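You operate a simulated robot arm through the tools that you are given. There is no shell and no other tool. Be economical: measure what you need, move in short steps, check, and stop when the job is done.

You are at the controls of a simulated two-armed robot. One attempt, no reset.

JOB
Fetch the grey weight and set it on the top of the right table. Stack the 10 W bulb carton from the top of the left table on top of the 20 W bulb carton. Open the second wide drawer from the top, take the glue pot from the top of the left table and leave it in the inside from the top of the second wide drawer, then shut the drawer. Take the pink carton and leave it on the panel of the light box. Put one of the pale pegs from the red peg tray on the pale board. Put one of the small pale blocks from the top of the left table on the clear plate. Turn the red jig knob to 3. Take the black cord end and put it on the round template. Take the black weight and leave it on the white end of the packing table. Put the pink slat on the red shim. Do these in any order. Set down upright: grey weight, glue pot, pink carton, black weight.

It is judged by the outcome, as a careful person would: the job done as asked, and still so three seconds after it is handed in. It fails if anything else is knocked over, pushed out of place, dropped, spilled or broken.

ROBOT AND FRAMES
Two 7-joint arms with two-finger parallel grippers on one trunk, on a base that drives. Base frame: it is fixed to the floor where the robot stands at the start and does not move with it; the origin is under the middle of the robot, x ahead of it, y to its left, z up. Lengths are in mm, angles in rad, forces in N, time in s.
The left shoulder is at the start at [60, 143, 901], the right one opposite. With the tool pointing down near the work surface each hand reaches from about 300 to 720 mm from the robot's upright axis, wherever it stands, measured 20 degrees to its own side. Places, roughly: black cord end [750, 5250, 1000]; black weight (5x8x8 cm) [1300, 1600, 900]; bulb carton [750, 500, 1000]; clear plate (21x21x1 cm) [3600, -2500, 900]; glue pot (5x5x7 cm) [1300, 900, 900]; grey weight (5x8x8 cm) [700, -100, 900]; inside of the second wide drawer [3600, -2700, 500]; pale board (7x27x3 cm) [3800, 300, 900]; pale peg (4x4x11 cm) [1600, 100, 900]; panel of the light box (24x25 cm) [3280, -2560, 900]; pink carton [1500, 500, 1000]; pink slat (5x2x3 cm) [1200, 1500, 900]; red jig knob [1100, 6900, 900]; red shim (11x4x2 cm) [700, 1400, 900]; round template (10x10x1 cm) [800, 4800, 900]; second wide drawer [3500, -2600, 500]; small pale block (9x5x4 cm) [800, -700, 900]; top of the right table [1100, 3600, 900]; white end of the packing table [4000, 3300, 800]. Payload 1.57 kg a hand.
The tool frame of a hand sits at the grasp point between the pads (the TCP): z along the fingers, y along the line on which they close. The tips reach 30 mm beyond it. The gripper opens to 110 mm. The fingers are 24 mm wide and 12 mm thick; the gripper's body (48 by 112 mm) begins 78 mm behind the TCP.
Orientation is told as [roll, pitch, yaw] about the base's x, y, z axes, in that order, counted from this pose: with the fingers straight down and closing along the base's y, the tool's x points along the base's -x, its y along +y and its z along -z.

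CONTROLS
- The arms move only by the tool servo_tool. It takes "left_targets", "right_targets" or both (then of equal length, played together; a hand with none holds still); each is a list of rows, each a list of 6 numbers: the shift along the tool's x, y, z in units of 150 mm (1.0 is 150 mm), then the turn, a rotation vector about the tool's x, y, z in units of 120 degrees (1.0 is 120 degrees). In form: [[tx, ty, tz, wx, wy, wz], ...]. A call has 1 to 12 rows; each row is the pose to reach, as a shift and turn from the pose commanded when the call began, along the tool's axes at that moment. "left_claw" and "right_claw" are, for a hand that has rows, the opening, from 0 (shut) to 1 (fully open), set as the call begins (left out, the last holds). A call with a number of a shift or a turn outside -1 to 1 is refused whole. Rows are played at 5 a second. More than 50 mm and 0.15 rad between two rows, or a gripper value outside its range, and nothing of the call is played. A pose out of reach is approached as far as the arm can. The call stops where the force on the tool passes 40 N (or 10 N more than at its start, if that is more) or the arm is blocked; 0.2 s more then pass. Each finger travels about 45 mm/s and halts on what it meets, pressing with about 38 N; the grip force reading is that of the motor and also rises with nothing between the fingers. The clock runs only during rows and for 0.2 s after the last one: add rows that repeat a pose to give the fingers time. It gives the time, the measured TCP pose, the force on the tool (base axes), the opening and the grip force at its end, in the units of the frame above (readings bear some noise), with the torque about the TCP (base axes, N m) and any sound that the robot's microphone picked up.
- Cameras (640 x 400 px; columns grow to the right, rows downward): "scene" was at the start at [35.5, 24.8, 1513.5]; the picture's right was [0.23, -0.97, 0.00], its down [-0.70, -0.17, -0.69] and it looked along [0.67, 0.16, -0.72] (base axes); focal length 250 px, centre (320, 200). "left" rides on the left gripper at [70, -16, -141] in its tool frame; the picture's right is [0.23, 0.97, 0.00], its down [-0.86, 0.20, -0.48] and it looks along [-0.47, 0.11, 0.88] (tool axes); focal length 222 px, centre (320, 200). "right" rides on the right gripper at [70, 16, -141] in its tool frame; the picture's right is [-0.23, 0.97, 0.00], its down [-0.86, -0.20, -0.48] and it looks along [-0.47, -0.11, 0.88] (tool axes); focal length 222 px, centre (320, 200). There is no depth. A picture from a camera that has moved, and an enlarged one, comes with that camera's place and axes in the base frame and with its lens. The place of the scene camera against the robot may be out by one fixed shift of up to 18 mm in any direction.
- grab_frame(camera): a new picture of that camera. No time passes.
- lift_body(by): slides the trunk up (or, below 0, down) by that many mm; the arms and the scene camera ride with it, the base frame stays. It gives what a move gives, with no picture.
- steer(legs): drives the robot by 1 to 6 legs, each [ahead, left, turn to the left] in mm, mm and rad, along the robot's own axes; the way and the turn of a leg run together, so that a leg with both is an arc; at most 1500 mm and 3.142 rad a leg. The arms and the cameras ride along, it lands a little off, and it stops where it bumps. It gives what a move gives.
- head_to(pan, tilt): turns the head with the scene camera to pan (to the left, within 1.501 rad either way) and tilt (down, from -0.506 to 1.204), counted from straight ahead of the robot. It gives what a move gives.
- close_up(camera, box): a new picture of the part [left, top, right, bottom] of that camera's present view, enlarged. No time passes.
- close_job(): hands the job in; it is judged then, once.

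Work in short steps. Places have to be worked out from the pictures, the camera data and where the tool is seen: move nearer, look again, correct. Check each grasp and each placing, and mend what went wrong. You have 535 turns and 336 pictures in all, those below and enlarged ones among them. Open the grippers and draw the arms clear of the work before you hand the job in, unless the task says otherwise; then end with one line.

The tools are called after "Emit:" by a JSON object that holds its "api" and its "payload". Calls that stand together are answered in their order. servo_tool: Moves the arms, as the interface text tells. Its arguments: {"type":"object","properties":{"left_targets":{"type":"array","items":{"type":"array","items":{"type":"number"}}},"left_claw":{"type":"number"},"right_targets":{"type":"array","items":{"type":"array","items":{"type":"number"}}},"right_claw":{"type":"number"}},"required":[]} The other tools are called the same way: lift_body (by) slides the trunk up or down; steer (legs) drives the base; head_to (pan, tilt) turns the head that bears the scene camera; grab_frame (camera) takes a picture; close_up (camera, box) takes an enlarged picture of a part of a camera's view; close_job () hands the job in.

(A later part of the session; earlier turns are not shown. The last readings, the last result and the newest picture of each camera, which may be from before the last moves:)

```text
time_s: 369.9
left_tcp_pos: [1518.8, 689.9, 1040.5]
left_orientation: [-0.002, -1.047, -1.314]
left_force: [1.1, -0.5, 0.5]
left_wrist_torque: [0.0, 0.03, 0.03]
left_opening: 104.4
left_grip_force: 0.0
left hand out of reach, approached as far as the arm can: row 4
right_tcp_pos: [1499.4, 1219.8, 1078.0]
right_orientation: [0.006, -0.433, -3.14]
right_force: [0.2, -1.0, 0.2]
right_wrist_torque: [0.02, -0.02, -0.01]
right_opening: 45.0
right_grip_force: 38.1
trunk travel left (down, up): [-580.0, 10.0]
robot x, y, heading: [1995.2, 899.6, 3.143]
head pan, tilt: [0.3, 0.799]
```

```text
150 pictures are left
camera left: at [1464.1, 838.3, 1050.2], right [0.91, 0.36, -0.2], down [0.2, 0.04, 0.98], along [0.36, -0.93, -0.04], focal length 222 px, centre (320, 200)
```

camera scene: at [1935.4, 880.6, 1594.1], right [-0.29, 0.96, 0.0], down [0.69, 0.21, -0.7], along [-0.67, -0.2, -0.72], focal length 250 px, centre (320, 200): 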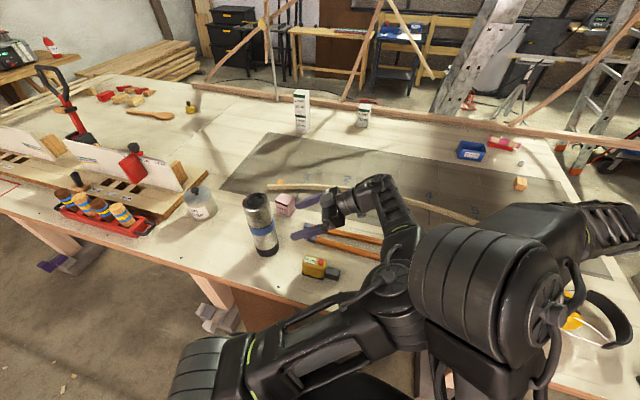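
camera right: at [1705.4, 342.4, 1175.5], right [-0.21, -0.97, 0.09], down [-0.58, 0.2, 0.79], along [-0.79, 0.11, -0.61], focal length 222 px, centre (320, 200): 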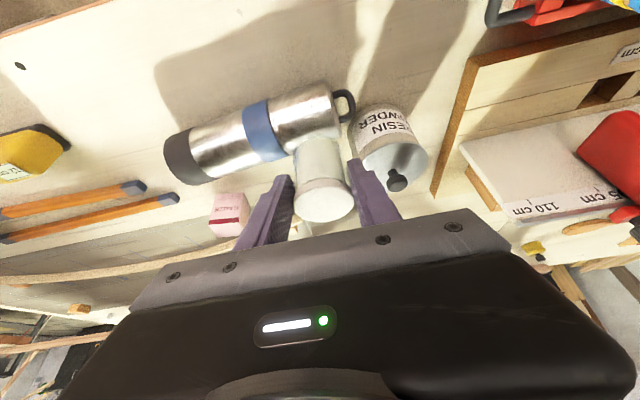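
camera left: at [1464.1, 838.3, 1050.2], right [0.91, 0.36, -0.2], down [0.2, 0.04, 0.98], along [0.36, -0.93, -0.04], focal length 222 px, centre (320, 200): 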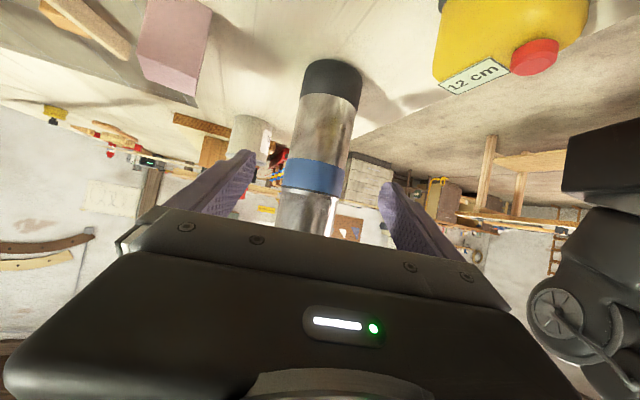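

The thermos is back in place, standing. The left hand, pointing toward −y, can now take the pink carton from the side; I move it in front of the carton with its axis squared.

Emit:
{"api": "servo_tool", "payload": {"left_targets": [[0.1, -0.2, 0, 0.0265, 0, 0.015], [0.2, -0.4, 0, 0.053, 0, 0.03], [0.3, -0.6, -0.01, 0.08, 0, 0.046], [0.395, -0.807, -0.018, 0.106, 0, 0.061]]}}

Emit:
{"api": "grab_frame", "payload": {"camera": "left"}}

Emit:
{"api": "grab_frame", "payload": {"camera": "scene"}}

```text
time_s: 370.9
left_tcp_pos: [1393.7, 687.5, 991.7]
left_orientation: [0.001, -1.045, -1.572]
left_force: [0.6, 0.0, 0.1]
left_wrist_torque: [-0.03, 0.03, 0.03]
left_opening: 104.2
left_grip_force: 0.0
right_tcp_pos: [1499.0, 1219.5, 1077.3]
right_orientation: [0.006, -0.433, -3.141]
right_force: [0.3, 0.3, -0.8]
right_wrist_torque: [0.03, -0.02, -0.02]
right_opening: 44.8
right_grip_force: 38.3
trunk travel left (down, up): [-580.0, 10.0]
robot x, y, heading: [1993.1, 898.4, 3.138]
head pan, tilt: [0.3, 0.799]
```

```text
149 pictures are left
camera left: at [1378.3, 846.0, 1000.8], right [0.97, 0.12, -0.2], down [0.2, -0.01, 0.98], along [0.11, -0.99, -0.03], focal length 222 px, centre (320, 200)
```

left: 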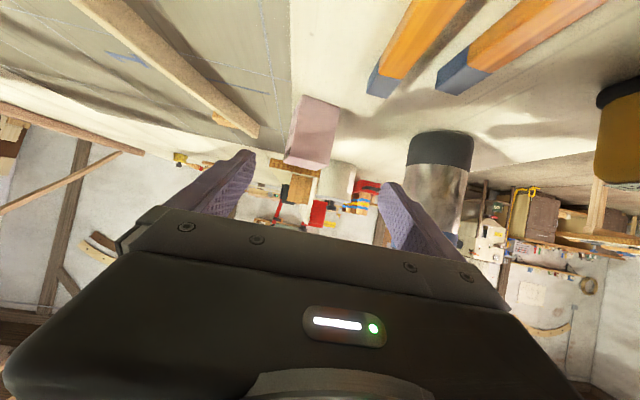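

```text
148 pictures are left
camera scene: at [1934.8, 881.3, 1594.1], right [-0.29, 0.96, 0.0], down [0.69, 0.21, -0.7], along [-0.67, -0.21, -0.72], focal length 250 px, centre (320, 200)
```

scene: 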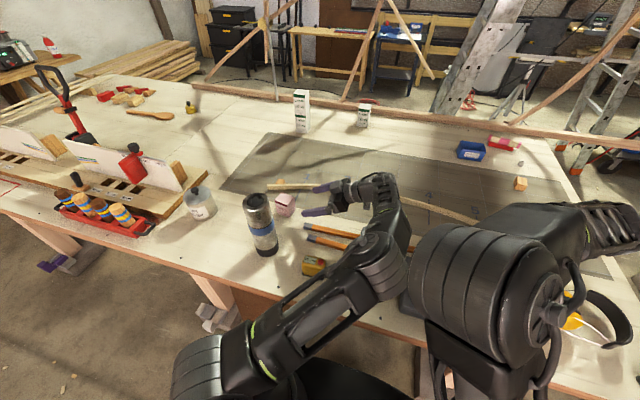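

Carton face: x 1358–1411 at y≈592, top z≈961. I move in to straddle it.

Emit:
{"api": "servo_tool", "payload": {"left_targets": [[-0.02, -0.02, 0.29, 0, 0, 0], [-0.04, -0.04, 0.58, 0, 0, 0], [-0.063, -0.06, 0.865, 0, 0, 0]]}}

Emit:
{"api": "grab_frame", "payload": {"camera": "left"}}

```text
time_s: 371.7
left_tcp_pos: [1384.8, 568.3, 933.0]
left_orientation: [0.001, -1.047, -1.569]
left_force: [-0.3, -1.0, -0.6]
left_wrist_torque: [0.0, -0.03, 0.01]
left_opening: 104.4
left_grip_force: 0.1
right_tcp_pos: [1498.6, 1218.8, 1077.2]
right_orientation: [0.005, -0.434, -3.14]
right_force: [-0.3, -0.9, -1.0]
right_wrist_torque: [0.02, -0.03, 0.0]
right_opening: 45.0
right_grip_force: 37.4
trunk travel left (down, up): [-580.0, 10.0]
robot x, y, heading: [1995.8, 896.4, 3.14]
head pan, tilt: [0.3, 0.799]
```

```text
147 pictures are left
camera left: at [1369.4, 725.9, 943.0], right [0.97, 0.12, -0.2], down [0.2, -0.01, 0.98], along [0.11, -0.99, -0.04], focal length 222 px, centre (320, 200)
```

left: 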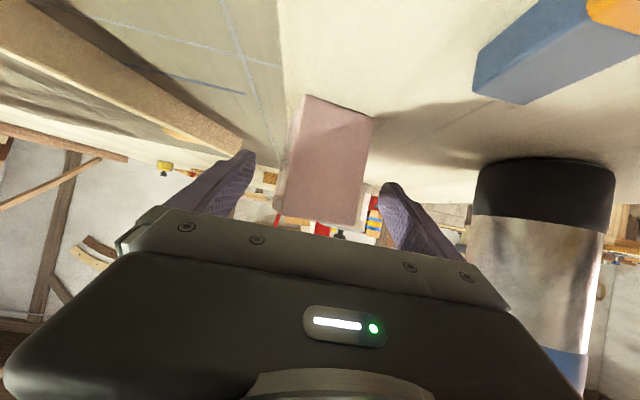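

The carton is between the fingers. I close and lift.

Emit:
{"api": "servo_tool", "payload": {"left_targets": [[0, 0, 0, 0, 0, 0], [0, 0, 0, 0, 0, 0], [0, 0, 0, 0, 0, 0], [0, 0, 0, 0, 0, 0], [0, 0, 0, 0, 0, 0], [0, 0, 0, 0, 0, 0]], "left_claw": 0.35}}

Emit:
{"api": "servo_tool", "payload": {"left_targets": [[-0.06, 0, -0.034, 0, 0, 0], [-0.17, 0, -0.1, 0, 0, 0], [-0.35, 0, -0.2, 0, 0, 0]]}}

Emit:
{"api": "grab_frame", "payload": {"camera": "left"}}

```text
time_s: 373.1
left_tcp_pos: [1385.4, 567.6, 933.7]
left_orientation: [-0.002, -1.048, -1.567]
left_force: [-0.3, -0.5, 1.0]
left_wrist_torque: [-0.06, 0.05, -0.01]
left_opening: 47.4
left_grip_force: 37.5
right_tcp_pos: [1499.6, 1220.2, 1077.1]
right_orientation: [0.006, -0.434, -3.14]
right_force: [0.3, 0.6, -0.5]
right_wrist_torque: [-0.04, -0.01, 0.03]
right_opening: 45.0
right_grip_force: 37.9
trunk travel left (down, up): [-580.0, 10.0]
robot x, y, heading: [1992.0, 898.3, 3.138]
head pan, tilt: [0.3, 0.799]
```

```text
time_s: 373.9
left_tcp_pos: [1385.2, 568.5, 995.3]
left_orientation: [0.001, -1.049, -1.567]
left_force: [0.7, 0.0, -1.9]
left_wrist_torque: [0.03, -0.03, 0.0]
left_opening: 47.1
left_grip_force: 37.7
right_tcp_pos: [1499.3, 1220.4, 1077.7]
right_orientation: [0.006, -0.434, -3.14]
right_force: [1.2, -0.7, 0.6]
right_wrist_torque: [0.03, 0.02, 0.02]
right_opening: 45.3
right_grip_force: 38.2
trunk travel left (down, up): [-580.0, 10.0]
robot x, y, heading: [1995.2, 899.4, 3.142]
head pan, tilt: [0.3, 0.799]
```

```text
146 pictures are left
camera left: at [1368.8, 726.5, 1004.5], right [0.97, 0.12, -0.2], down [0.2, -0.01, 0.98], along [0.11, -0.99, -0.03], focal length 222 px, centre (320, 200)
```

left: 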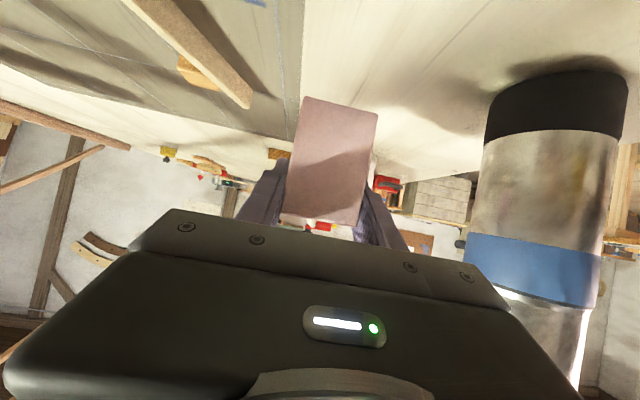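

Held. I draw it back toward +y and up, clear of the thermos, then look.

Emit:
{"api": "servo_tool", "payload": {"left_targets": [[0.02, 0, -0.24, 0, 0, 0], [0.045, 0, -0.48, 0, 0, 0], [0.067, 0, -0.72, 0, 0, 0], [0.089, 0, -0.95, 0, 0, 0]]}}

Emit:
{"api": "grab_frame", "payload": {"camera": "scene"}}

```text
time_s: 374.9
left_tcp_pos: [1383.0, 689.0, 1050.6]
left_orientation: [-0.001, -1.046, -1.568]
left_force: [0.3, 0.0, -1.0]
left_wrist_torque: [0.01, 0.03, 0.0]
left_opening: 47.1
left_grip_force: 38.2
left hand out of reach, approached as far as the arm can: row 4
right_tcp_pos: [1499.0, 1218.9, 1077.5]
right_orientation: [0.006, -0.433, -3.14]
right_force: [-0.7, -0.3, -1.1]
right_wrist_torque: [-0.03, -0.04, -0.01]
right_opening: 45.1
right_grip_force: 38.1
trunk travel left (down, up): [-580.0, 10.0]
robot x, y, heading: [1992.4, 902.6, 3.144]
head pan, tilt: [0.3, 0.799]
```

```text
145 pictures are left
camera scene: at [1935.2, 881.2, 1594.1], right [-0.29, 0.96, 0.0], down [0.69, 0.21, -0.7], along [-0.67, -0.21, -0.72], focal length 250 px, centre (320, 200)
```

scene: 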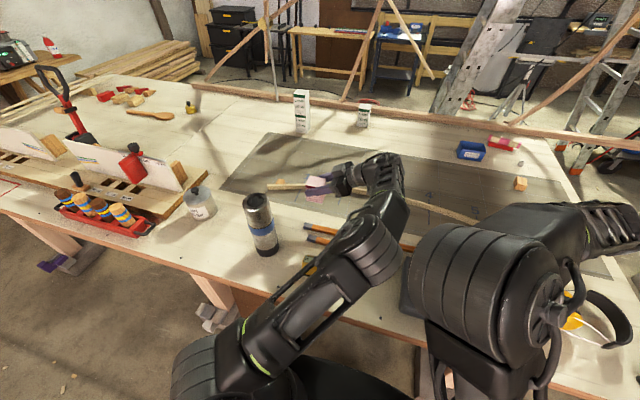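

I drive right 100 mm (away from the thermos), then straight back 450 mm.

Emit:
{"api": "steer", "payload": {"legs": [[0, -100, 0], [-500, 0, 0]]}}

Emit:
{"api": "grab_frame", "payload": {"camera": "scene"}}

```text
time_s: 378.6
left_tcp_pos: [1882.3, 789.4, 1050.4]
left_orientation: [-0.001, -1.049, -1.572]
left_force: [0.7, -0.8, -0.1]
left_wrist_torque: [0.02, 0.0, 0.01]
left_opening: 47.0
left_grip_force: 37.9
right_tcp_pos: [1999.9, 1318.9, 1077.7]
right_orientation: [0.006, -0.435, 3.141]
right_force: [0.5, 0.3, -0.9]
right_wrist_torque: [0.03, -0.01, -0.01]
right_opening: 44.9
right_grip_force: 37.9
trunk travel left (down, up): [-580.0, 10.0]
robot x, y, heading: [2493.3, 995.2, 3.139]
head pan, tilt: [0.3, 0.799]
```

```text
144 pictures are left
camera scene: at [2434.8, 979.6, 1594.1], right [-0.29, 0.96, 0.0], down [0.69, 0.21, -0.7], along [-0.67, -0.2, -0.72], focal length 250 px, centre (320, 200)
```

scene: 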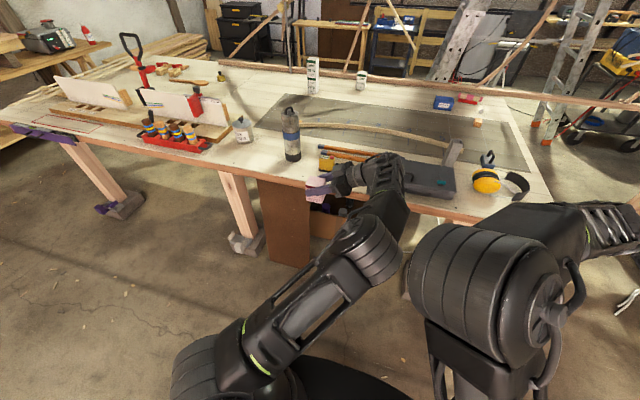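

Everything on the table stands. I turn to face −y and look toward the drawer cabinet.

Emit:
{"api": "steer", "payload": {"legs": [[0, 0, 1.57]]}}

Emit:
{"api": "head_to", "payload": {"pan": 0.35, "tilt": 0.3}}

Emit:
{"api": "grab_frame", "payload": {"camera": "scene"}}

```text
time_s: 382.8
left_tcp_pos: [2699.4, 383.2, 1049.5]
left_orientation: [0.0, -1.049, -0.002]
left_force: [0.4, 0.2, 0.0]
left_wrist_torque: [0.01, 0.02, -0.01]
left_opening: 47.3
left_grip_force: 37.4
right_tcp_pos: [2170.6, 502.6, 1078.2]
right_orientation: [0.006, -0.434, -1.575]
right_force: [0.1, -0.5, -0.3]
right_wrist_torque: [-0.01, -0.01, 0.02]
right_opening: 45.1
right_grip_force: 38.5
trunk travel left (down, up): [-580.0, 10.0]
robot x, y, heading: [2494.6, 995.7, -1.579]
head pan, tilt: [0.3, 0.799]
```

```text
time_s: 383.7
left_tcp_pos: [2700.5, 384.0, 1049.4]
left_orientation: [0.0, -1.049, -0.005]
left_force: [0.3, -0.1, -0.6]
left_wrist_torque: [-0.01, 0.01, 0.01]
left_opening: 47.2
left_grip_force: 38.2
right_tcp_pos: [2170.9, 503.5, 1075.9]
right_orientation: [0.007, -0.433, -1.574]
right_force: [-0.5, 0.8, -0.4]
right_wrist_torque: [0.01, 0.02, 0.02]
right_opening: 44.9
right_grip_force: 38.2
trunk travel left (down, up): [-580.0, 10.0]
robot x, y, heading: [2496.5, 994.3, -1.581]
head pan, tilt: [0.351, 0.3]
```

```text
143 pictures are left
camera scene: at [2512.9, 944.9, 1638.4], right [-0.94, -0.34, 0.0], down [-0.1, 0.28, -0.95], along [0.32, -0.9, -0.3], focal length 250 px, centre (320, 200)
```

scene: 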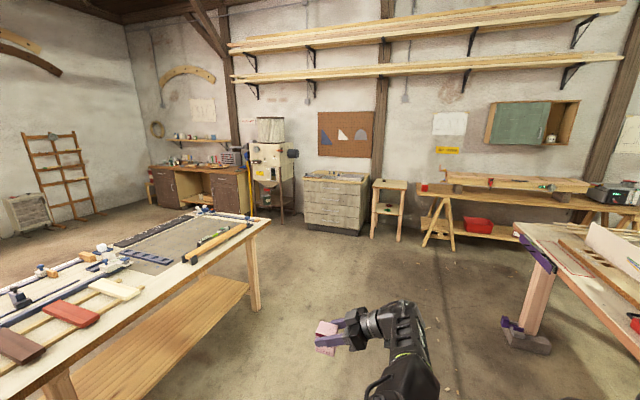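

Path is clear: cabinet front spans x≈2950–3920 at y≈−2420. I drive forward 2250 and left 850.

Emit:
{"api": "steer", "payload": {"legs": [[1450, 0, 0.01], [850, 0, 0], [0, 850, 0]]}}

Emit:
{"api": "head_to", "payload": {"pan": 0.0, "tilt": 0.5}}

Emit:
{"api": "grab_frame", "payload": {"camera": "scene"}}

```text
time_s: 399.3
left_tcp_pos: [3574.6, -1925.4, 1048.7]
left_orientation: [-0.001, -1.047, 0.006]
left_force: [0.2, -1.2, -0.2]
left_wrist_torque: [-0.02, 0.0, 0.02]
left_opening: 47.2
left_grip_force: 37.9
right_tcp_pos: [3045.6, -1810.6, 1076.5]
right_orientation: [0.007, -0.433, -1.568]
right_force: [-0.1, -0.1, -0.7]
right_wrist_torque: [0.01, -0.01, -0.02]
right_opening: 44.9
right_grip_force: 38.4
trunk travel left (down, up): [-580.0, 10.0]
robot x, y, heading: [3363.7, -1311.1, -1.572]
head pan, tilt: [0.351, 0.3]
```

```text
time_s: 400.1
left_tcp_pos: [3573.9, -1925.9, 1049.2]
left_orientation: [-0.001, -1.048, 0.006]
left_force: [0.9, 0.1, -1.0]
left_wrist_torque: [0.02, 0.0, -0.01]
left_opening: 47.2
left_grip_force: 38.2
right_tcp_pos: [3044.7, -1810.3, 1077.3]
right_orientation: [0.007, -0.434, -1.569]
right_force: [0.0, 0.3, -1.3]
right_wrist_torque: [-0.01, 0.03, -0.02]
right_opening: 44.9
right_grip_force: 37.8
trunk travel left (down, up): [-580.0, 10.0]
robot x, y, heading: [3365.7, -1310.7, -1.574]
head pan, tilt: [0.0, 0.499]
```

```text
142 pictures are left
camera scene: at [3351.8, -1369.3, 1620.1], right [-1.0, 0.0, 0.0], down [0.0, 0.48, -0.88], along [0.0, -0.88, -0.48], focal length 250 px, centre (320, 200)
```

scene: 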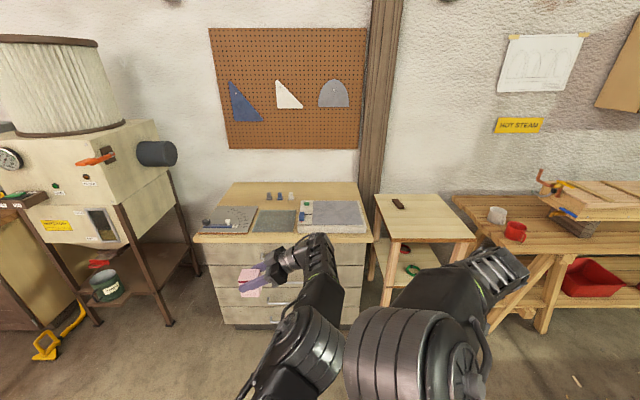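

Emit:
{"api": "close_up", "payload": {"camera": "scene", "box": [180, 170, 400, 340]}}

```text
2.35 times, centred on (290, 255) of scene
camera zoom: at [3351.8, -1369.3, 1620.1], right [-1.0, 0.0, 0.0], down [0.0, 0.48, -0.88], along [0.0, -0.88, -0.48], focal length 587 px, centre (391, 71)
```

zoom: 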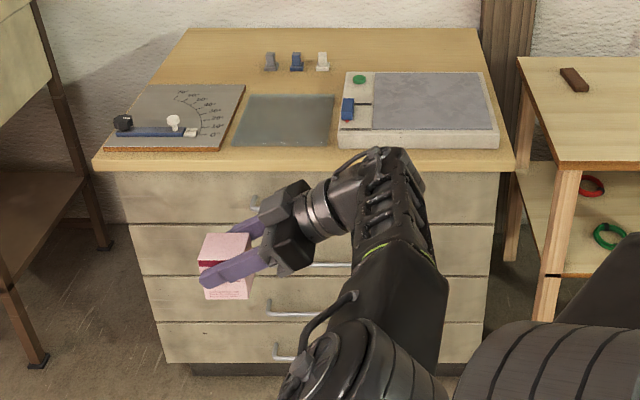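

The light box panel is ≈(3260,−2555), clear plate ≈(3585,−2495). I bring the pink carton over the panel: right 310, forward 625.

Emit:
{"api": "steer", "payload": {"legs": [[0, -310, 0], [600, 0, 0]]}}

Emit:
{"api": "head_to", "payload": {"pan": 0.3, "tilt": 0.8}}

Emit:
{"api": "grab_frame", "payload": {"camera": "scene"}}

Emit:
{"api": "grab_frame", "payload": {"camera": "left"}}

```text
time_s: 405.2
left_tcp_pos: [3250.7, -2539.4, 1049.9]
left_orientation: [0.002, -1.049, -0.018]
left_force: [-0.5, -0.5, -0.9]
left_wrist_torque: [0.02, -0.03, 0.04]
left_opening: 47.3
left_grip_force: 38.1
right_tcp_pos: [2721.6, -2414.2, 1076.1]
right_orientation: [0.008, -0.433, -1.584]
right_force: [0.1, 0.1, -1.2]
right_wrist_torque: [0.03, -0.01, 0.01]
right_opening: 44.9
right_grip_force: 37.9
trunk travel left (down, up): [-580.0, 10.0]
robot x, y, heading: [3047.5, -1922.4, -1.589]
head pan, tilt: [0.0, 0.499]
```

```text
time_s: 406.0
left_tcp_pos: [3250.5, -2539.5, 1049.9]
left_orientation: [0.001, -1.048, -0.015]
left_force: [0.2, -0.6, -0.6]
left_wrist_torque: [-0.01, -0.03, 0.0]
left_opening: 47.3
left_grip_force: 37.6
right_tcp_pos: [2722.0, -2412.5, 1076.8]
right_orientation: [0.007, -0.432, -1.585]
right_force: [0.2, 0.4, -0.4]
right_wrist_torque: [0.0, -0.02, -0.03]
right_opening: 45.1
right_grip_force: 38.0
trunk travel left (down, up): [-580.0, 10.0]
robot x, y, heading: [3052.9, -1922.8, -1.587]
head pan, tilt: [0.3, 0.799]
```

```text
140 pictures are left
camera scene: at [3060.5, -1965.4, 1594.2], right [-0.96, -0.28, 0.0], down [-0.2, 0.69, -0.7], along [0.19, -0.67, -0.72], focal length 250 px, centre (320, 200)
```

scene: 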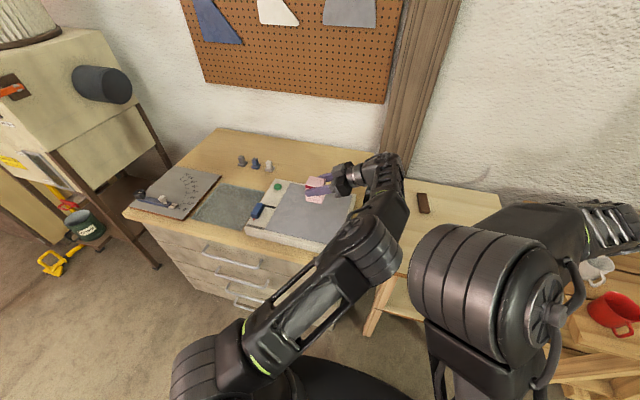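

```text
139 pictures are left
camera left: at [3093.3, -2551.9, 1059.1], right [-0.1, 0.98, -0.2], down [0.02, 0.2, 0.98], along [0.99, 0.09, -0.03], focal length 222 px, centre (320, 200)
```

left: 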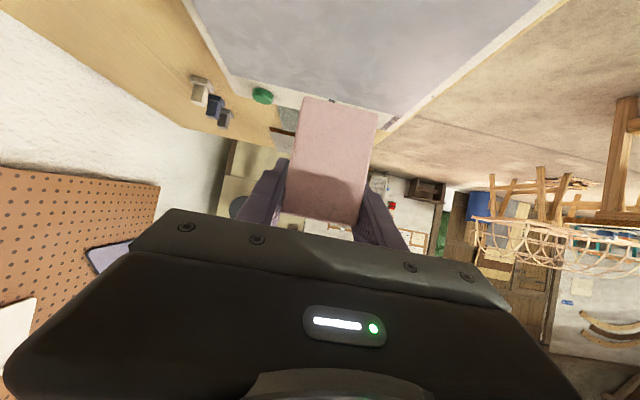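

The carton is over the panel (x 3150–3400, y −2672…−2433). I move +20 x and lower 70 mm, then feel for contact.

Emit:
{"api": "servo_tool", "payload": {"left_targets": [[0.11, 0, 0.116, 0, 0, 0], [0.22, 0, 0.233, 0, 0, 0], [0.337, 0, 0.349, 0, 0, 0]]}}

Emit:
{"api": "servo_tool", "payload": {"left_targets": [[0.017, 0, 0.01, 0, 0, 0], [0.035, 0, 0.02, 0, 0, 0], [0.052, 0, 0.03, 0, 0, 0]]}}

Emit:
{"api": "grab_frame", "payload": {"camera": "left"}}

```text
time_s: 406.8
left_tcp_pos: [3268.8, -2538.3, 979.5]
left_orientation: [0.0, -1.045, -0.014]
left_force: [0.4, 0.1, -0.8]
left_wrist_torque: [-0.02, -0.01, 0.01]
left_opening: 47.1
left_grip_force: 38.2
right_tcp_pos: [2722.2, -2413.9, 1076.2]
right_orientation: [0.008, -0.432, -1.584]
right_force: [-0.3, 0.3, 0.0]
right_wrist_torque: [0.01, -0.01, -0.04]
right_opening: 45.0
right_grip_force: 37.4
trunk travel left (down, up): [-580.0, 10.0]
robot x, y, heading: [3052.1, -1920.9, -1.584]
head pan, tilt: [0.3, 0.799]
```

```text
time_s: 407.6
left_tcp_pos: [3269.6, -2538.8, 971.0]
left_orientation: [0.001, -1.051, -0.015]
left_force: [0.5, 0.0, -0.8]
left_wrist_torque: [0.01, 0.02, 0.02]
left_opening: 47.4
left_grip_force: 38.1
right_tcp_pos: [2722.0, -2414.1, 1077.7]
right_orientation: [0.007, -0.433, -1.585]
right_force: [-0.5, 0.6, -0.3]
right_wrist_torque: [0.02, -0.01, -0.01]
right_opening: 44.9
right_grip_force: 37.8
trunk travel left (down, up): [-580.0, 10.0]
robot x, y, heading: [3048.1, -1922.7, -1.587]
head pan, tilt: [0.3, 0.799]
```

```text
138 pictures are left
camera left: at [3113.1, -2552.0, 980.3], right [-0.1, 0.98, -0.2], down [0.01, 0.2, 0.98], along [0.99, 0.09, -0.03], focal length 222 px, centre (320, 200)
```

left: 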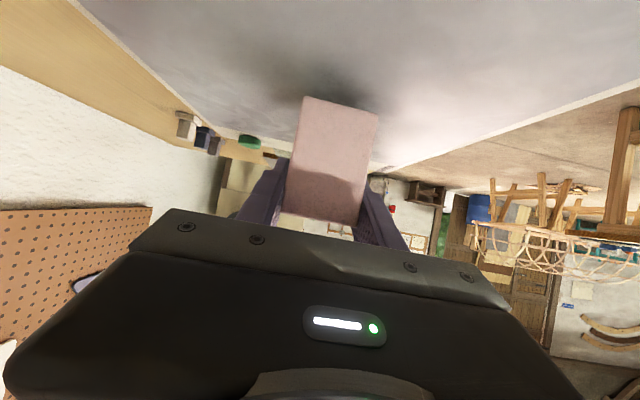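

Nearly there; I continue in 2 mm steps.

Emit:
{"api": "servo_tool", "payload": {"left_targets": [[0.012, 0, 0.007, 0, 0, 0], [0.023, 0, 0.013, 0, 0, 0], [0.035, 0, 0.02, 0, 0, 0], [0.046, 0, 0.027, 0, 0, 0], [0.058, 0, 0.033, 0, 0, 0]]}}

```text
time_s: 408.8
left_tcp_pos: [3270.1, -2539.7, 960.6]
left_orientation: [0.0, -1.047, -0.014]
left_force: [-0.6, 0.2, -1.3]
left_wrist_torque: [-0.03, -0.01, 0.0]
left_opening: 47.1
left_grip_force: 38.0
right_tcp_pos: [2721.2, -2413.1, 1076.0]
right_orientation: [0.007, -0.432, -1.584]
right_force: [0.6, 0.2, -0.9]
right_wrist_torque: [0.0, 0.0, 0.03]
right_opening: 45.2
right_grip_force: 38.0
trunk travel left (down, up): [-580.0, 10.0]
robot x, y, heading: [3052.6, -1922.7, -1.586]
head pan, tilt: [0.3, 0.799]
```

Emit:
{"api": "servo_tool", "payload": {"left_targets": [[0.012, 0, 0.007, 0, 0, 0], [0.023, 0, 0.013, 0, 0, 0], [0.035, 0, 0.02, 0, 0, 0], [0.046, 0, 0.027, 0, 0, 0], [0.058, 0, 0.033, 0, 0, 0], [0.069, 0, 0.04, 0, 0, 0]]}}

Emit:
{"api": "grab_frame", "payload": {"camera": "left"}}

```text
time_s: 410.0
left_tcp_pos: [3270.8, -2540.9, 957.7]
left_orientation: [-0.017, -1.059, -0.002]
left_force: [-1.2, 2.4, 12.1]
left_wrist_torque: [0.31, 0.38, -0.01]
left_opening: 47.2
left_grip_force: 37.6
right_tcp_pos: [2721.9, -2413.2, 1075.9]
right_orientation: [0.007, -0.435, -1.586]
right_force: [0.6, 0.5, 0.6]
right_wrist_torque: [0.02, -0.04, 0.0]
right_opening: 45.2
right_grip_force: 38.1
trunk travel left (down, up): [-580.0, 10.0]
robot x, y, heading: [3046.6, -1923.3, -1.59]
head pan, tilt: [0.3, 0.799]
stopped in row 6 (left hand): the force on the tool passed its limit at 40 N (the readings are from after the stop); the commanded pose is now the measured one
```

```text
137 pictures are left
camera left: at [3114.0, -2553.7, 966.1], right [-0.09, 0.97, -0.21], down [0.0, 0.21, 0.98], along [1.0, 0.09, -0.02], focal length 222 px, centre (320, 200)
```

left: 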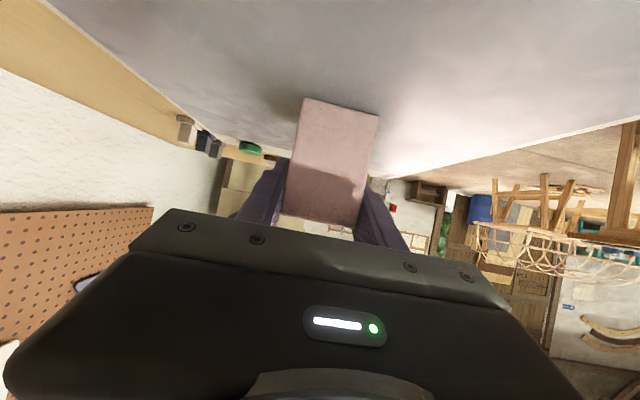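

Contact. I relieve 1 mm, open and withdraw.

Emit:
{"api": "servo_tool", "payload": {"left_targets": [[-0.006, 0, -0.004, 0, 0, 0], [-0.006, 0, -0.004, 0, 0, 0], [-0.006, 0, -0.004, 0, 0, 0], [-0.006, 0, -0.004, 0, 0, 0]], "left_claw": 0.85}}

Emit:
{"api": "servo_tool", "payload": {"left_targets": [[0, 0, -0.2, 0, 0, 0], [0, 0, -0.5, 0, 0, 0], [0, 0, -0.7, 0, 0, 0]]}}

Emit:
{"api": "grab_frame", "payload": {"camera": "scene"}}

Emit:
{"api": "grab_frame", "payload": {"camera": "left"}}

```text
time_s: 411.0
left_tcp_pos: [3270.6, -2540.9, 957.2]
left_orientation: [-0.012, -1.057, -0.007]
left_force: [-0.5, -0.1, 0.3]
left_wrist_torque: [-0.02, 0.02, -0.02]
left_opening: 93.6
left_grip_force: 0.1
right_tcp_pos: [2721.3, -2413.9, 1077.0]
right_orientation: [0.007, -0.433, -1.586]
right_force: [0.8, -0.1, -1.0]
right_wrist_torque: [0.02, 0.01, 0.0]
right_opening: 45.2
right_grip_force: 37.7
trunk travel left (down, up): [-580.0, 10.0]
robot x, y, heading: [3047.0, -1924.0, -1.591]
head pan, tilt: [0.3, 0.799]
```

```text
time_s: 411.8
left_tcp_pos: [3225.0, -2539.9, 983.3]
left_orientation: [-0.012, -1.058, -0.004]
left_force: [0.3, 1.0, -0.1]
left_wrist_torque: [0.02, -0.01, 0.0]
left_opening: 93.7
left_grip_force: 0.1
left hand out of reach, approached as far as the arm can: row 2, 3
right_tcp_pos: [2721.5, -2413.3, 1076.1]
right_orientation: [0.008, -0.434, -1.586]
right_force: [-0.4, -0.2, -0.4]
right_wrist_torque: [0.0, -0.04, 0.0]
right_opening: 45.0
right_grip_force: 37.5
trunk travel left (down, up): [-580.0, 10.0]
robot x, y, heading: [3050.0, -1920.1, -1.589]
head pan, tilt: [0.3, 0.799]
```

```text
136 pictures are left
camera scene: at [3060.2, -1965.0, 1594.1], right [-0.96, -0.28, 0.0], down [-0.2, 0.69, -0.7], along [0.19, -0.67, -0.72], focal length 250 px, centre (320, 200)
```

scene: 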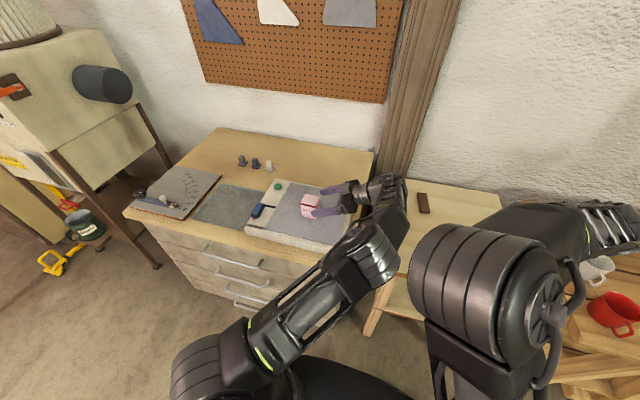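

```text
135 pictures are left
camera left: at [3067.7, -2552.2, 991.1], right [-0.1, 0.97, -0.2], down [0.01, 0.21, 0.98], along [1.0, 0.09, -0.03], focal length 222 px, centre (320, 200)
```

left: 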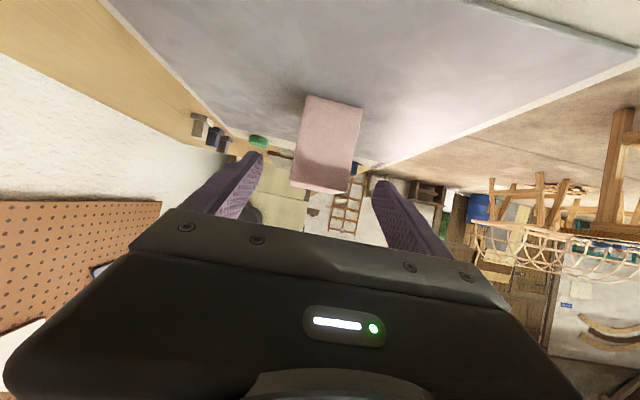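

The carton stands on the panel. The arm is at its limit backward, so I raise the hand straight up instead.

Emit:
{"api": "servo_tool", "payload": {"left_targets": [[-0.2, 0, -0.115, 0, 0, 0], [-0.4, 0, -0.23, 0, 0, 0], [-0.6, 0, -0.35, 0, 0, 0]]}}

Emit:
{"api": "grab_frame", "payload": {"camera": "left"}}

```text
time_s: 412.6
left_tcp_pos: [3224.5, -2538.7, 1017.4]
left_orientation: [-0.016, -1.056, -0.005]
left_force: [0.3, -1.1, 0.3]
left_wrist_torque: [0.0, 0.03, 0.01]
left_opening: 93.5
left_grip_force: 0.0
left hand out of reach, approached as far as the arm can: row 2, 3
right_tcp_pos: [2722.1, -2414.3, 1078.0]
right_orientation: [0.006, -0.433, -1.588]
right_force: [-1.0, 0.3, 0.3]
right_wrist_torque: [0.01, 0.01, 0.0]
right_opening: 45.2
right_grip_force: 37.9
trunk travel left (down, up): [-580.0, 10.0]
robot x, y, heading: [3051.6, -1923.7, -1.592]
head pan, tilt: [0.3, 0.799]
```

```text
134 pictures are left
camera left: at [3068.1, -2551.3, 1025.1], right [-0.09, 0.97, -0.2], down [0.01, 0.21, 0.98], along [1.0, 0.09, -0.03], focal length 222 px, centre (320, 200)
```

left: 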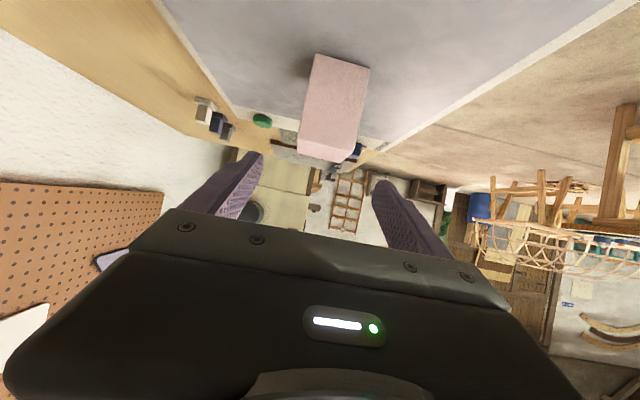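

I strafe right 70 mm so the fingers clear the carton, then drive back 400 mm.

Emit:
{"api": "steer", "payload": {"legs": [[0, -70, 0], [-420, 0, 0]]}}

Emit:
{"api": "head_to", "payload": {"pan": 0.3, "tilt": 0.65}}

Emit:
{"api": "grab_frame", "payload": {"camera": "scene"}}

```text
time_s: 415.8
left_tcp_pos: [3163.6, -2127.8, 1016.5]
left_orientation: [-0.017, -1.055, -0.006]
left_force: [0.0, 0.0, 0.2]
left_wrist_torque: [0.01, 0.01, 0.0]
left_opening: 93.4
left_grip_force: 0.0
right_tcp_pos: [2659.7, -2001.4, 1077.9]
right_orientation: [0.007, -0.434, -1.586]
right_force: [-0.5, -0.3, -1.0]
right_wrist_torque: [0.01, 0.02, 0.03]
right_opening: 44.7
right_grip_force: 38.1
trunk travel left (down, up): [-580.0, 10.0]
robot x, y, heading: [2990.2, -1512.0, -1.591]
head pan, tilt: [0.3, 0.799]
```

```text
time_s: 416.5
left_tcp_pos: [3163.3, -2128.0, 1016.2]
left_orientation: [-0.013, -1.055, -0.009]
left_force: [0.9, 0.2, -0.1]
left_wrist_torque: [-0.01, -0.06, 0.0]
left_opening: 93.7
left_grip_force: 0.1
right_tcp_pos: [2660.4, -2001.3, 1075.8]
right_orientation: [0.008, -0.434, -1.588]
right_force: [-0.1, 0.3, -0.2]
right_wrist_torque: [0.02, -0.04, 0.03]
right_opening: 44.9
right_grip_force: 38.4
trunk travel left (down, up): [-580.0, 10.0]
robot x, y, heading: [2989.6, -1514.4, -1.591]
head pan, tilt: [0.3, 0.649]
```

```text
133 pictures are left
camera scene: at [3001.9, -1560.3, 1606.6], right [-0.96, -0.28, 0.0], down [-0.17, 0.58, -0.8], along [0.22, -0.77, -0.61], focal length 250 px, centre (320, 200)
```

scene: 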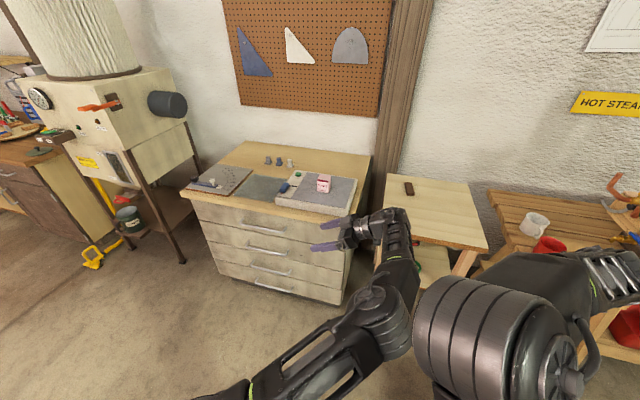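

Emit:
{"api": "close_up", "payload": {"camera": "scene", "box": [170, 130, 390, 310]}}

```text
2.22 times, centred on (280, 220) of scene
camera zoom: at [3001.9, -1560.3, 1606.6], right [-0.96, -0.28, 0.0], down [-0.17, 0.58, -0.8], along [0.22, -0.77, -0.61], focal length 555 px, centre (409, 156)
```

zoom: 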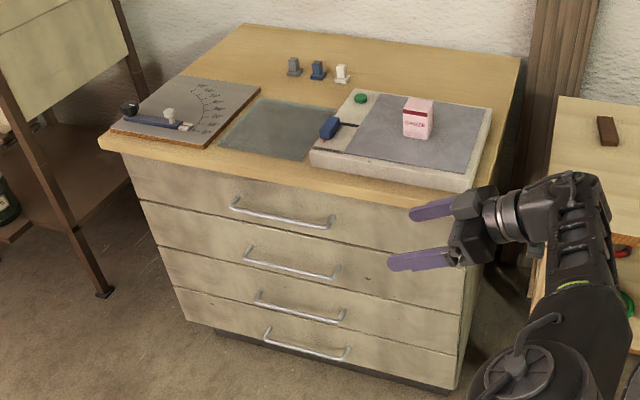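

All four drawers look equally wide; I need to verify heights and which is the second. I turn the left hand to point forward first.

Emit:
{"api": "servo_tool", "payload": {"left_targets": [[0, 0, 0, 0.0544, 0, 0.0308], [0, 0, 0, 0.1088, 0, 0.0617], [0, 0, 0, 0.1633, 0, 0.0925], [0, 0, 0, 0.2177, 0, 0.1233], [0, 0, 0, 0.2721, 0, 0.1542], [0, 0, 0, 0.3265, 0, 0.185], [0, 0, 0, 0.3809, 0, 0.2158], [0, 0, 0, 0.4353, 0, 0.2467], [0, 0, 0, 0.4898, 0, 0.2775], [0, 0, 0, 0.5442, 0, 0.3083], [0, 0, 0, 0.5986, 0, 0.3392], [0, 0, 0, 0.653, 0, 0.37]], "left_claw": 0.5}}

Emit:
{"api": "head_to", "payload": {"pan": 0.45, "tilt": 0.7}}

Emit:
{"api": "grab_frame", "payload": {"camera": "scene"}}

Emit:
{"api": "close_up", "payload": {"camera": "scene", "box": [220, 140, 420, 300]}}

```text
time_s: 418.7
left_tcp_pos: [3188.6, -2124.2, 988.0]
left_orientation: [0.335, -1.031, -1.627]
left_force: [-0.6, 0.0, -0.4]
left_wrist_torque: [0.03, -0.02, 0.0]
left_opening: 54.9
left_grip_force: 0.0
right_tcp_pos: [2659.2, -2002.9, 1081.5]
right_orientation: [0.071, -0.457, -1.628]
right_force: [0.2, 0.1, -0.6]
right_wrist_torque: [0.04, 0.03, 0.01]
right_opening: 45.1
right_grip_force: 38.4
trunk travel left (down, up): [-580.0, 10.0]
robot x, y, heading: [2989.8, -1513.3, -1.589]
head pan, tilt: [0.3, 0.649]
stopped in row 11 (left hand): the arm was blocked; the commanded pose is now the measured one
```

```text
time_s: 419.4
left_tcp_pos: [3186.2, -2123.1, 989.1]
left_orientation: [0.336, -1.03, -1.629]
left_force: [-1.0, 0.1, -0.2]
left_wrist_torque: [-0.02, -0.03, -0.01]
left_opening: 55.1
left_grip_force: 0.1
right_tcp_pos: [2658.1, -2002.0, 1081.2]
right_orientation: [0.072, -0.457, -1.628]
right_force: [0.4, 0.4, -1.0]
right_wrist_torque: [0.04, 0.02, -0.03]
right_opening: 45.1
right_grip_force: 37.8
trunk travel left (down, up): [-580.0, 10.0]
robot x, y, heading: [2987.1, -1513.3, -1.588]
head pan, tilt: [0.45, 0.7]
```

```text
131 pictures are left
camera scene: at [3013.3, -1554.0, 1602.4], right [-0.91, -0.42, 0.0], down [-0.27, 0.59, -0.76], along [0.32, -0.7, -0.64], focal length 250 px, centre (320, 200)
```

scene: 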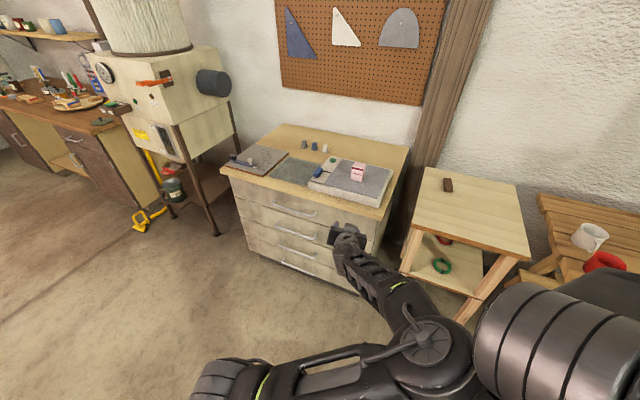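

```text
2.50 times, centred on (320, 220) of scene
camera zoom: at [3013.3, -1554.0, 1602.4], right [-0.91, -0.42, 0.0], down [-0.27, 0.59, -0.76], along [0.32, -0.7, -0.64], focal length 624 px, centre (320, 150)
```

zoom: 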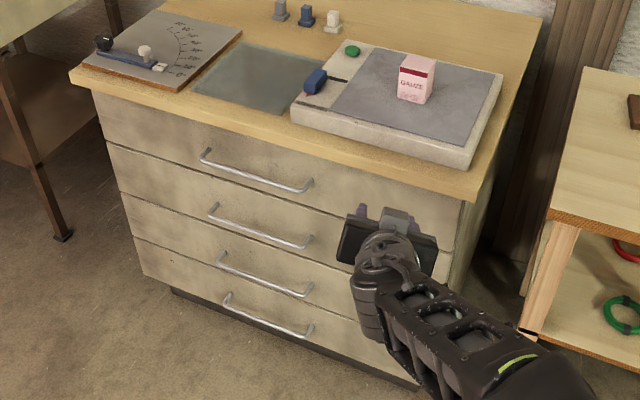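

Handle heights are ≈799, 641, 487, 326. I'll first untangle the left arm: remove its roll and move it left, and pull the right hand back a little.

Emit:
{"api": "servo_tool", "payload": {"left_targets": [[0, 0.15, 0, 0.054, 0, 0], [0, 0.3, 0, 0.108, 0, 0], [0, 0.45, 0, 0.16, 0, 0]], "right_targets": [[0.25, -0.1, -0.1, 0, 0, 0], [0.5, -0.2, -0.2, 0, 0, 0], [0.75, -0.3, -0.3, 0, 0, 0]]}}

Emit:
{"api": "grab_frame", "payload": {"camera": "scene"}}

```text
time_s: 420.2
left_tcp_pos: [3250.2, -2107.2, 1001.6]
left_orientation: [-0.001, -1.031, -1.633]
left_force: [0.9, 0.2, 0.3]
left_wrist_torque: [0.0, -0.02, -0.02]
left_opening: 55.1
left_grip_force: 0.1
right_tcp_pos: [2616.6, -1875.2, 1065.8]
right_orientation: [0.07, -0.46, -1.628]
right_force: [0.0, 0.2, -0.3]
right_wrist_torque: [-0.05, 0.03, -0.04]
right_opening: 45.0
right_grip_force: 38.2
trunk travel left (down, up): [-580.0, 10.0]
robot x, y, heading: [2990.7, -1509.4, -1.596]
head pan, tilt: [0.45, 0.7]
```

```text
129 pictures are left
camera scene: at [3015.1, -1552.5, 1602.3], right [-0.91, -0.42, 0.0], down [-0.27, 0.59, -0.77], along [0.32, -0.7, -0.64], focal length 250 px, centre (320, 200)
```

scene: 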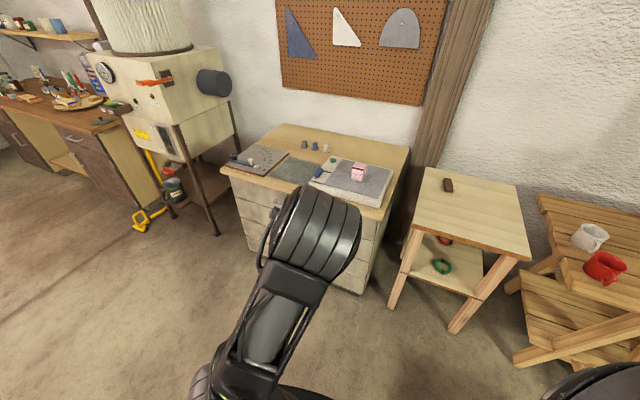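

Now I pitch the left hand to horizontal and roll it 90° so it can close on a horizontal bar handle.

Emit:
{"api": "servo_tool", "payload": {"left_targets": [[0, 0.03, 0, 0, -0.0645, 0], [0, 0.06, 0, 0, -0.129, 0], [0, 0.1, 0, 0, -0.194, 0], [0, 0.13, 0, 0, -0.258, 0]]}}

Emit:
{"api": "servo_tool", "payload": {"left_targets": [[0, 0, 0, 0, 0, 0.0682], [0, 0, 0, 0, 0, 0.1364], [0, 0, 0, 0, 0, 0.2045], [0, 0, 0, 0, 0, 0.2727], [0, 0, 0, 0, 0, 0.3409], [0, 0, 0, 0, 0, 0.4091], [0, 0, 0, 0, 0, 0.4773], [0, 0, 0, 0, 0, 0.5455], [0, 0, 0, 0, 0, 0.6136], [0, 0, 0, 0, 0, 0.6818], [0, 0, 0, 0, 0, 0.75]]}}

Emit:
{"api": "lift_body", "payload": {"by": -200}}

Emit:
{"api": "grab_frame", "payload": {"camera": "left"}}

```text
time_s: 421.2
left_tcp_pos: [3267.4, -2107.9, 991.7]
left_orientation: [-0.178, -1.528, -1.46]
left_force: [-0.5, -1.1, -0.5]
left_wrist_torque: [-0.04, 0.03, 0.08]
left_opening: 54.9
left_grip_force: 0.0
left hand out of reach, approached as far as the arm can: row 4
right_tcp_pos: [2617.6, -1876.6, 1068.2]
right_orientation: [0.069, -0.457, -1.628]
right_force: [-0.1, -0.3, -0.2]
right_wrist_torque: [0.02, 0.07, -0.04]
right_opening: 45.0
right_grip_force: 38.1
trunk travel left (down, up): [-580.0, 10.0]
robot x, y, heading: [2986.7, -1511.8, -1.593]
head pan, tilt: [0.45, 0.7]
```

```text
time_s: 423.6
left_tcp_pos: [3265.3, -2108.0, 991.3]
left_orientation: [1.572, 0.003, 3.082]
left_force: [-0.1, -0.2, 0.5]
left_wrist_torque: [-0.01, 0.0, 0.02]
left_opening: 55.1
left_grip_force: 0.1
right_tcp_pos: [2615.7, -1876.3, 1067.0]
right_orientation: [0.073, -0.457, -1.63]
right_force: [-0.3, 0.5, -1.6]
right_wrist_torque: [-0.01, -0.03, 0.0]
right_opening: 44.9
right_grip_force: 37.9
trunk travel left (down, up): [-580.0, 10.0]
robot x, y, heading: [2989.7, -1513.5, -1.594]
head pan, tilt: [0.45, 0.7]
```

```text
time_s: 425.8
left_tcp_pos: [3264.9, -2108.3, 792.7]
left_orientation: [1.572, 0.002, 3.085]
left_force: [-0.7, -0.5, -0.2]
left_wrist_torque: [0.01, 0.01, 0.04]
left_opening: 55.1
left_grip_force: 0.0
right_tcp_pos: [2615.4, -1876.1, 867.2]
right_orientation: [0.071, -0.457, -1.628]
right_force: [0.3, 0.2, -0.7]
right_wrist_torque: [-0.02, 0.01, 0.03]
right_opening: 45.1
right_grip_force: 37.7
trunk travel left (down, up): [-380.0, 210.0]
robot x, y, heading: [2990.6, -1514.7, -1.592]
head pan, tilt: [0.45, 0.7]
```

```text
128 pictures are left
camera left: at [3344.4, -1969.8, 774.6], right [0.23, -0.01, 0.97], down [-0.83, 0.53, 0.2], along [-0.52, -0.85, 0.11], focal length 222 px, centre (320, 200)
```

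left: 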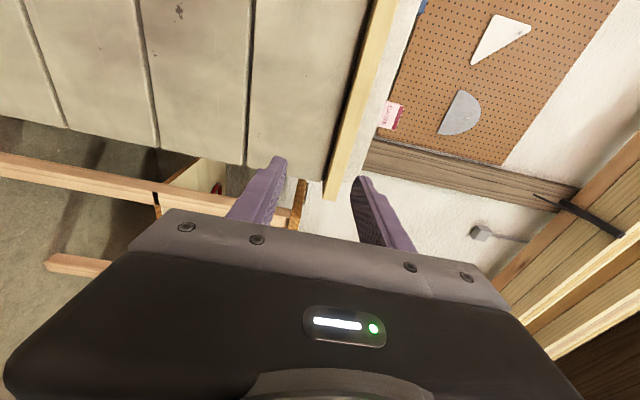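

The left hand now points at the cabinet with a vertical closing axis. I drive left 231 mm in front of the handles.

Emit:
{"api": "steer", "payload": {"legs": [[0, 231, 0.02]]}}

Emit:
{"api": "grab_frame", "payload": {"camera": "left"}}

Emit:
{"api": "head_to", "payload": {"pan": 0.1, "tilt": 0.75}}

Emit:
{"api": "grab_frame", "payload": {"camera": "scene"}}

```text
time_s: 427.5
left_tcp_pos: [3510.0, -2104.9, 791.3]
left_orientation: [1.57, -0.001, 3.103]
left_force: [0.1, -0.3, -0.5]
left_wrist_torque: [-0.01, -0.02, 0.02]
left_opening: 55.0
left_grip_force: 0.1
right_tcp_pos: [2854.9, -1887.3, 866.2]
right_orientation: [0.071, -0.456, -1.608]
right_force: [-0.4, -0.1, -0.3]
right_wrist_torque: [0.02, 0.01, 0.01]
right_opening: 45.0
right_grip_force: 37.7
trunk travel left (down, up): [-380.0, 210.0]
robot x, y, heading: [3223.7, -1513.4, -1.574]
head pan, tilt: [0.45, 0.7]
```

```text
127 pictures are left
camera left: at [3586.1, -1965.0, 774.3], right [0.23, -0.01, 0.97], down [-0.84, 0.51, 0.2], along [-0.5, -0.86, 0.11], focal length 222 px, centre (320, 200)
```

left: 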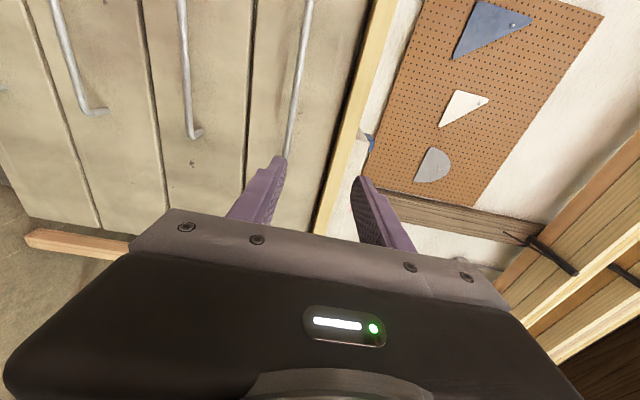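

```text
time_s: 428.4
left_tcp_pos: [3508.8, -2103.9, 791.5]
left_orientation: [1.568, 0.003, 3.102]
left_force: [-0.5, -0.6, -0.1]
left_wrist_torque: [0.02, -0.01, 0.0]
left_opening: 55.0
left_grip_force: 0.0
right_tcp_pos: [2853.9, -1887.2, 866.3]
right_orientation: [0.073, -0.458, -1.607]
right_force: [-0.3, 0.5, -0.1]
right_wrist_torque: [0.01, -0.02, 0.05]
right_opening: 45.0
right_grip_force: 38.0
trunk travel left (down, up): [-380.0, 210.0]
robot x, y, heading: [3224.5, -1518.0, -1.571]
head pan, tilt: [0.099, 0.75]
```

```text
126 pictures are left
camera scene: at [3217.5, -1561.7, 1398.1], right [-1.0, -0.1, 0.0], down [-0.07, 0.68, -0.73], along [0.07, -0.73, -0.68], focal length 250 px, centre (320, 200)
```

scene: 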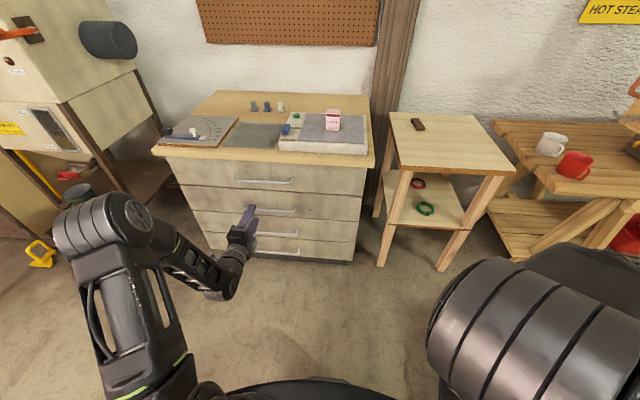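

Re-evaluating with the hand camera: cabinet top ≈848, front ≈−2380, handles at z≈755, 592, 431 — so the listed height fits the second drawer. I lower the trunk 195 mm to the second handle.

Emit:
{"api": "lift_body", "payload": {"by": -195}}

Emit:
{"api": "grab_frame", "payload": {"camera": "left"}}

Emit:
{"api": "close_up", "payload": {"camera": "scene", "box": [140, 80, 400, 280]}}

```text
time_s: 430.5
left_tcp_pos: [3511.1, -2105.2, 596.3]
left_orientation: [1.57, 0.001, 3.103]
left_force: [-0.1, 0.2, 0.1]
left_wrist_torque: [0.01, -0.01, 0.01]
left_opening: 54.6
left_grip_force: 0.0
right_tcp_pos: [2855.0, -1886.7, 670.8]
right_orientation: [0.072, -0.456, -1.607]
right_force: [0.6, 0.5, -1.5]
right_wrist_torque: [0.01, -0.02, 0.0]
right_opening: 44.9
right_grip_force: 38.1
trunk travel left (down, up): [-185.0, 405.0]
robot x, y, heading: [3220.7, -1515.1, -1.572]
head pan, tilt: [0.099, 0.75]
```

```text
125 pictures are left
camera left: at [3585.7, -1964.9, 579.5], right [0.23, -0.01, 0.97], down [-0.84, 0.51, 0.2], along [-0.5, -0.86, 0.11], focal length 222 px, centre (320, 200)
```

left: 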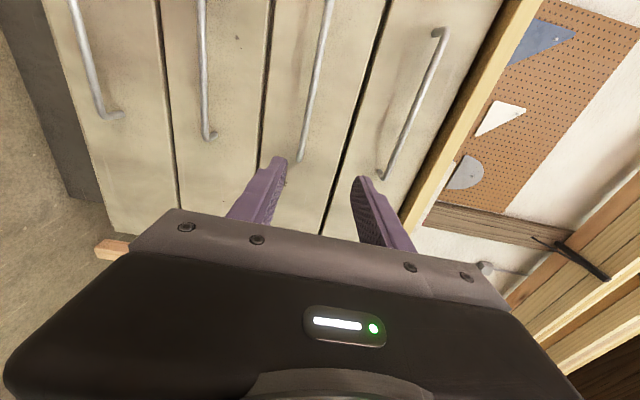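

```text
2.00 times, centred on (270, 180) of scene
camera zoom: at [3217.5, -1561.6, 1203.2], right [-1.0, -0.1, 0.0], down [-0.07, 0.68, -0.73], along [0.07, -0.73, -0.68], focal length 499 px, centre (420, 240)
```

zoom: 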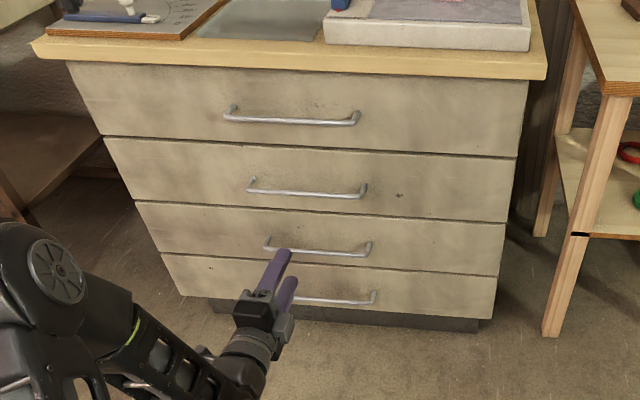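

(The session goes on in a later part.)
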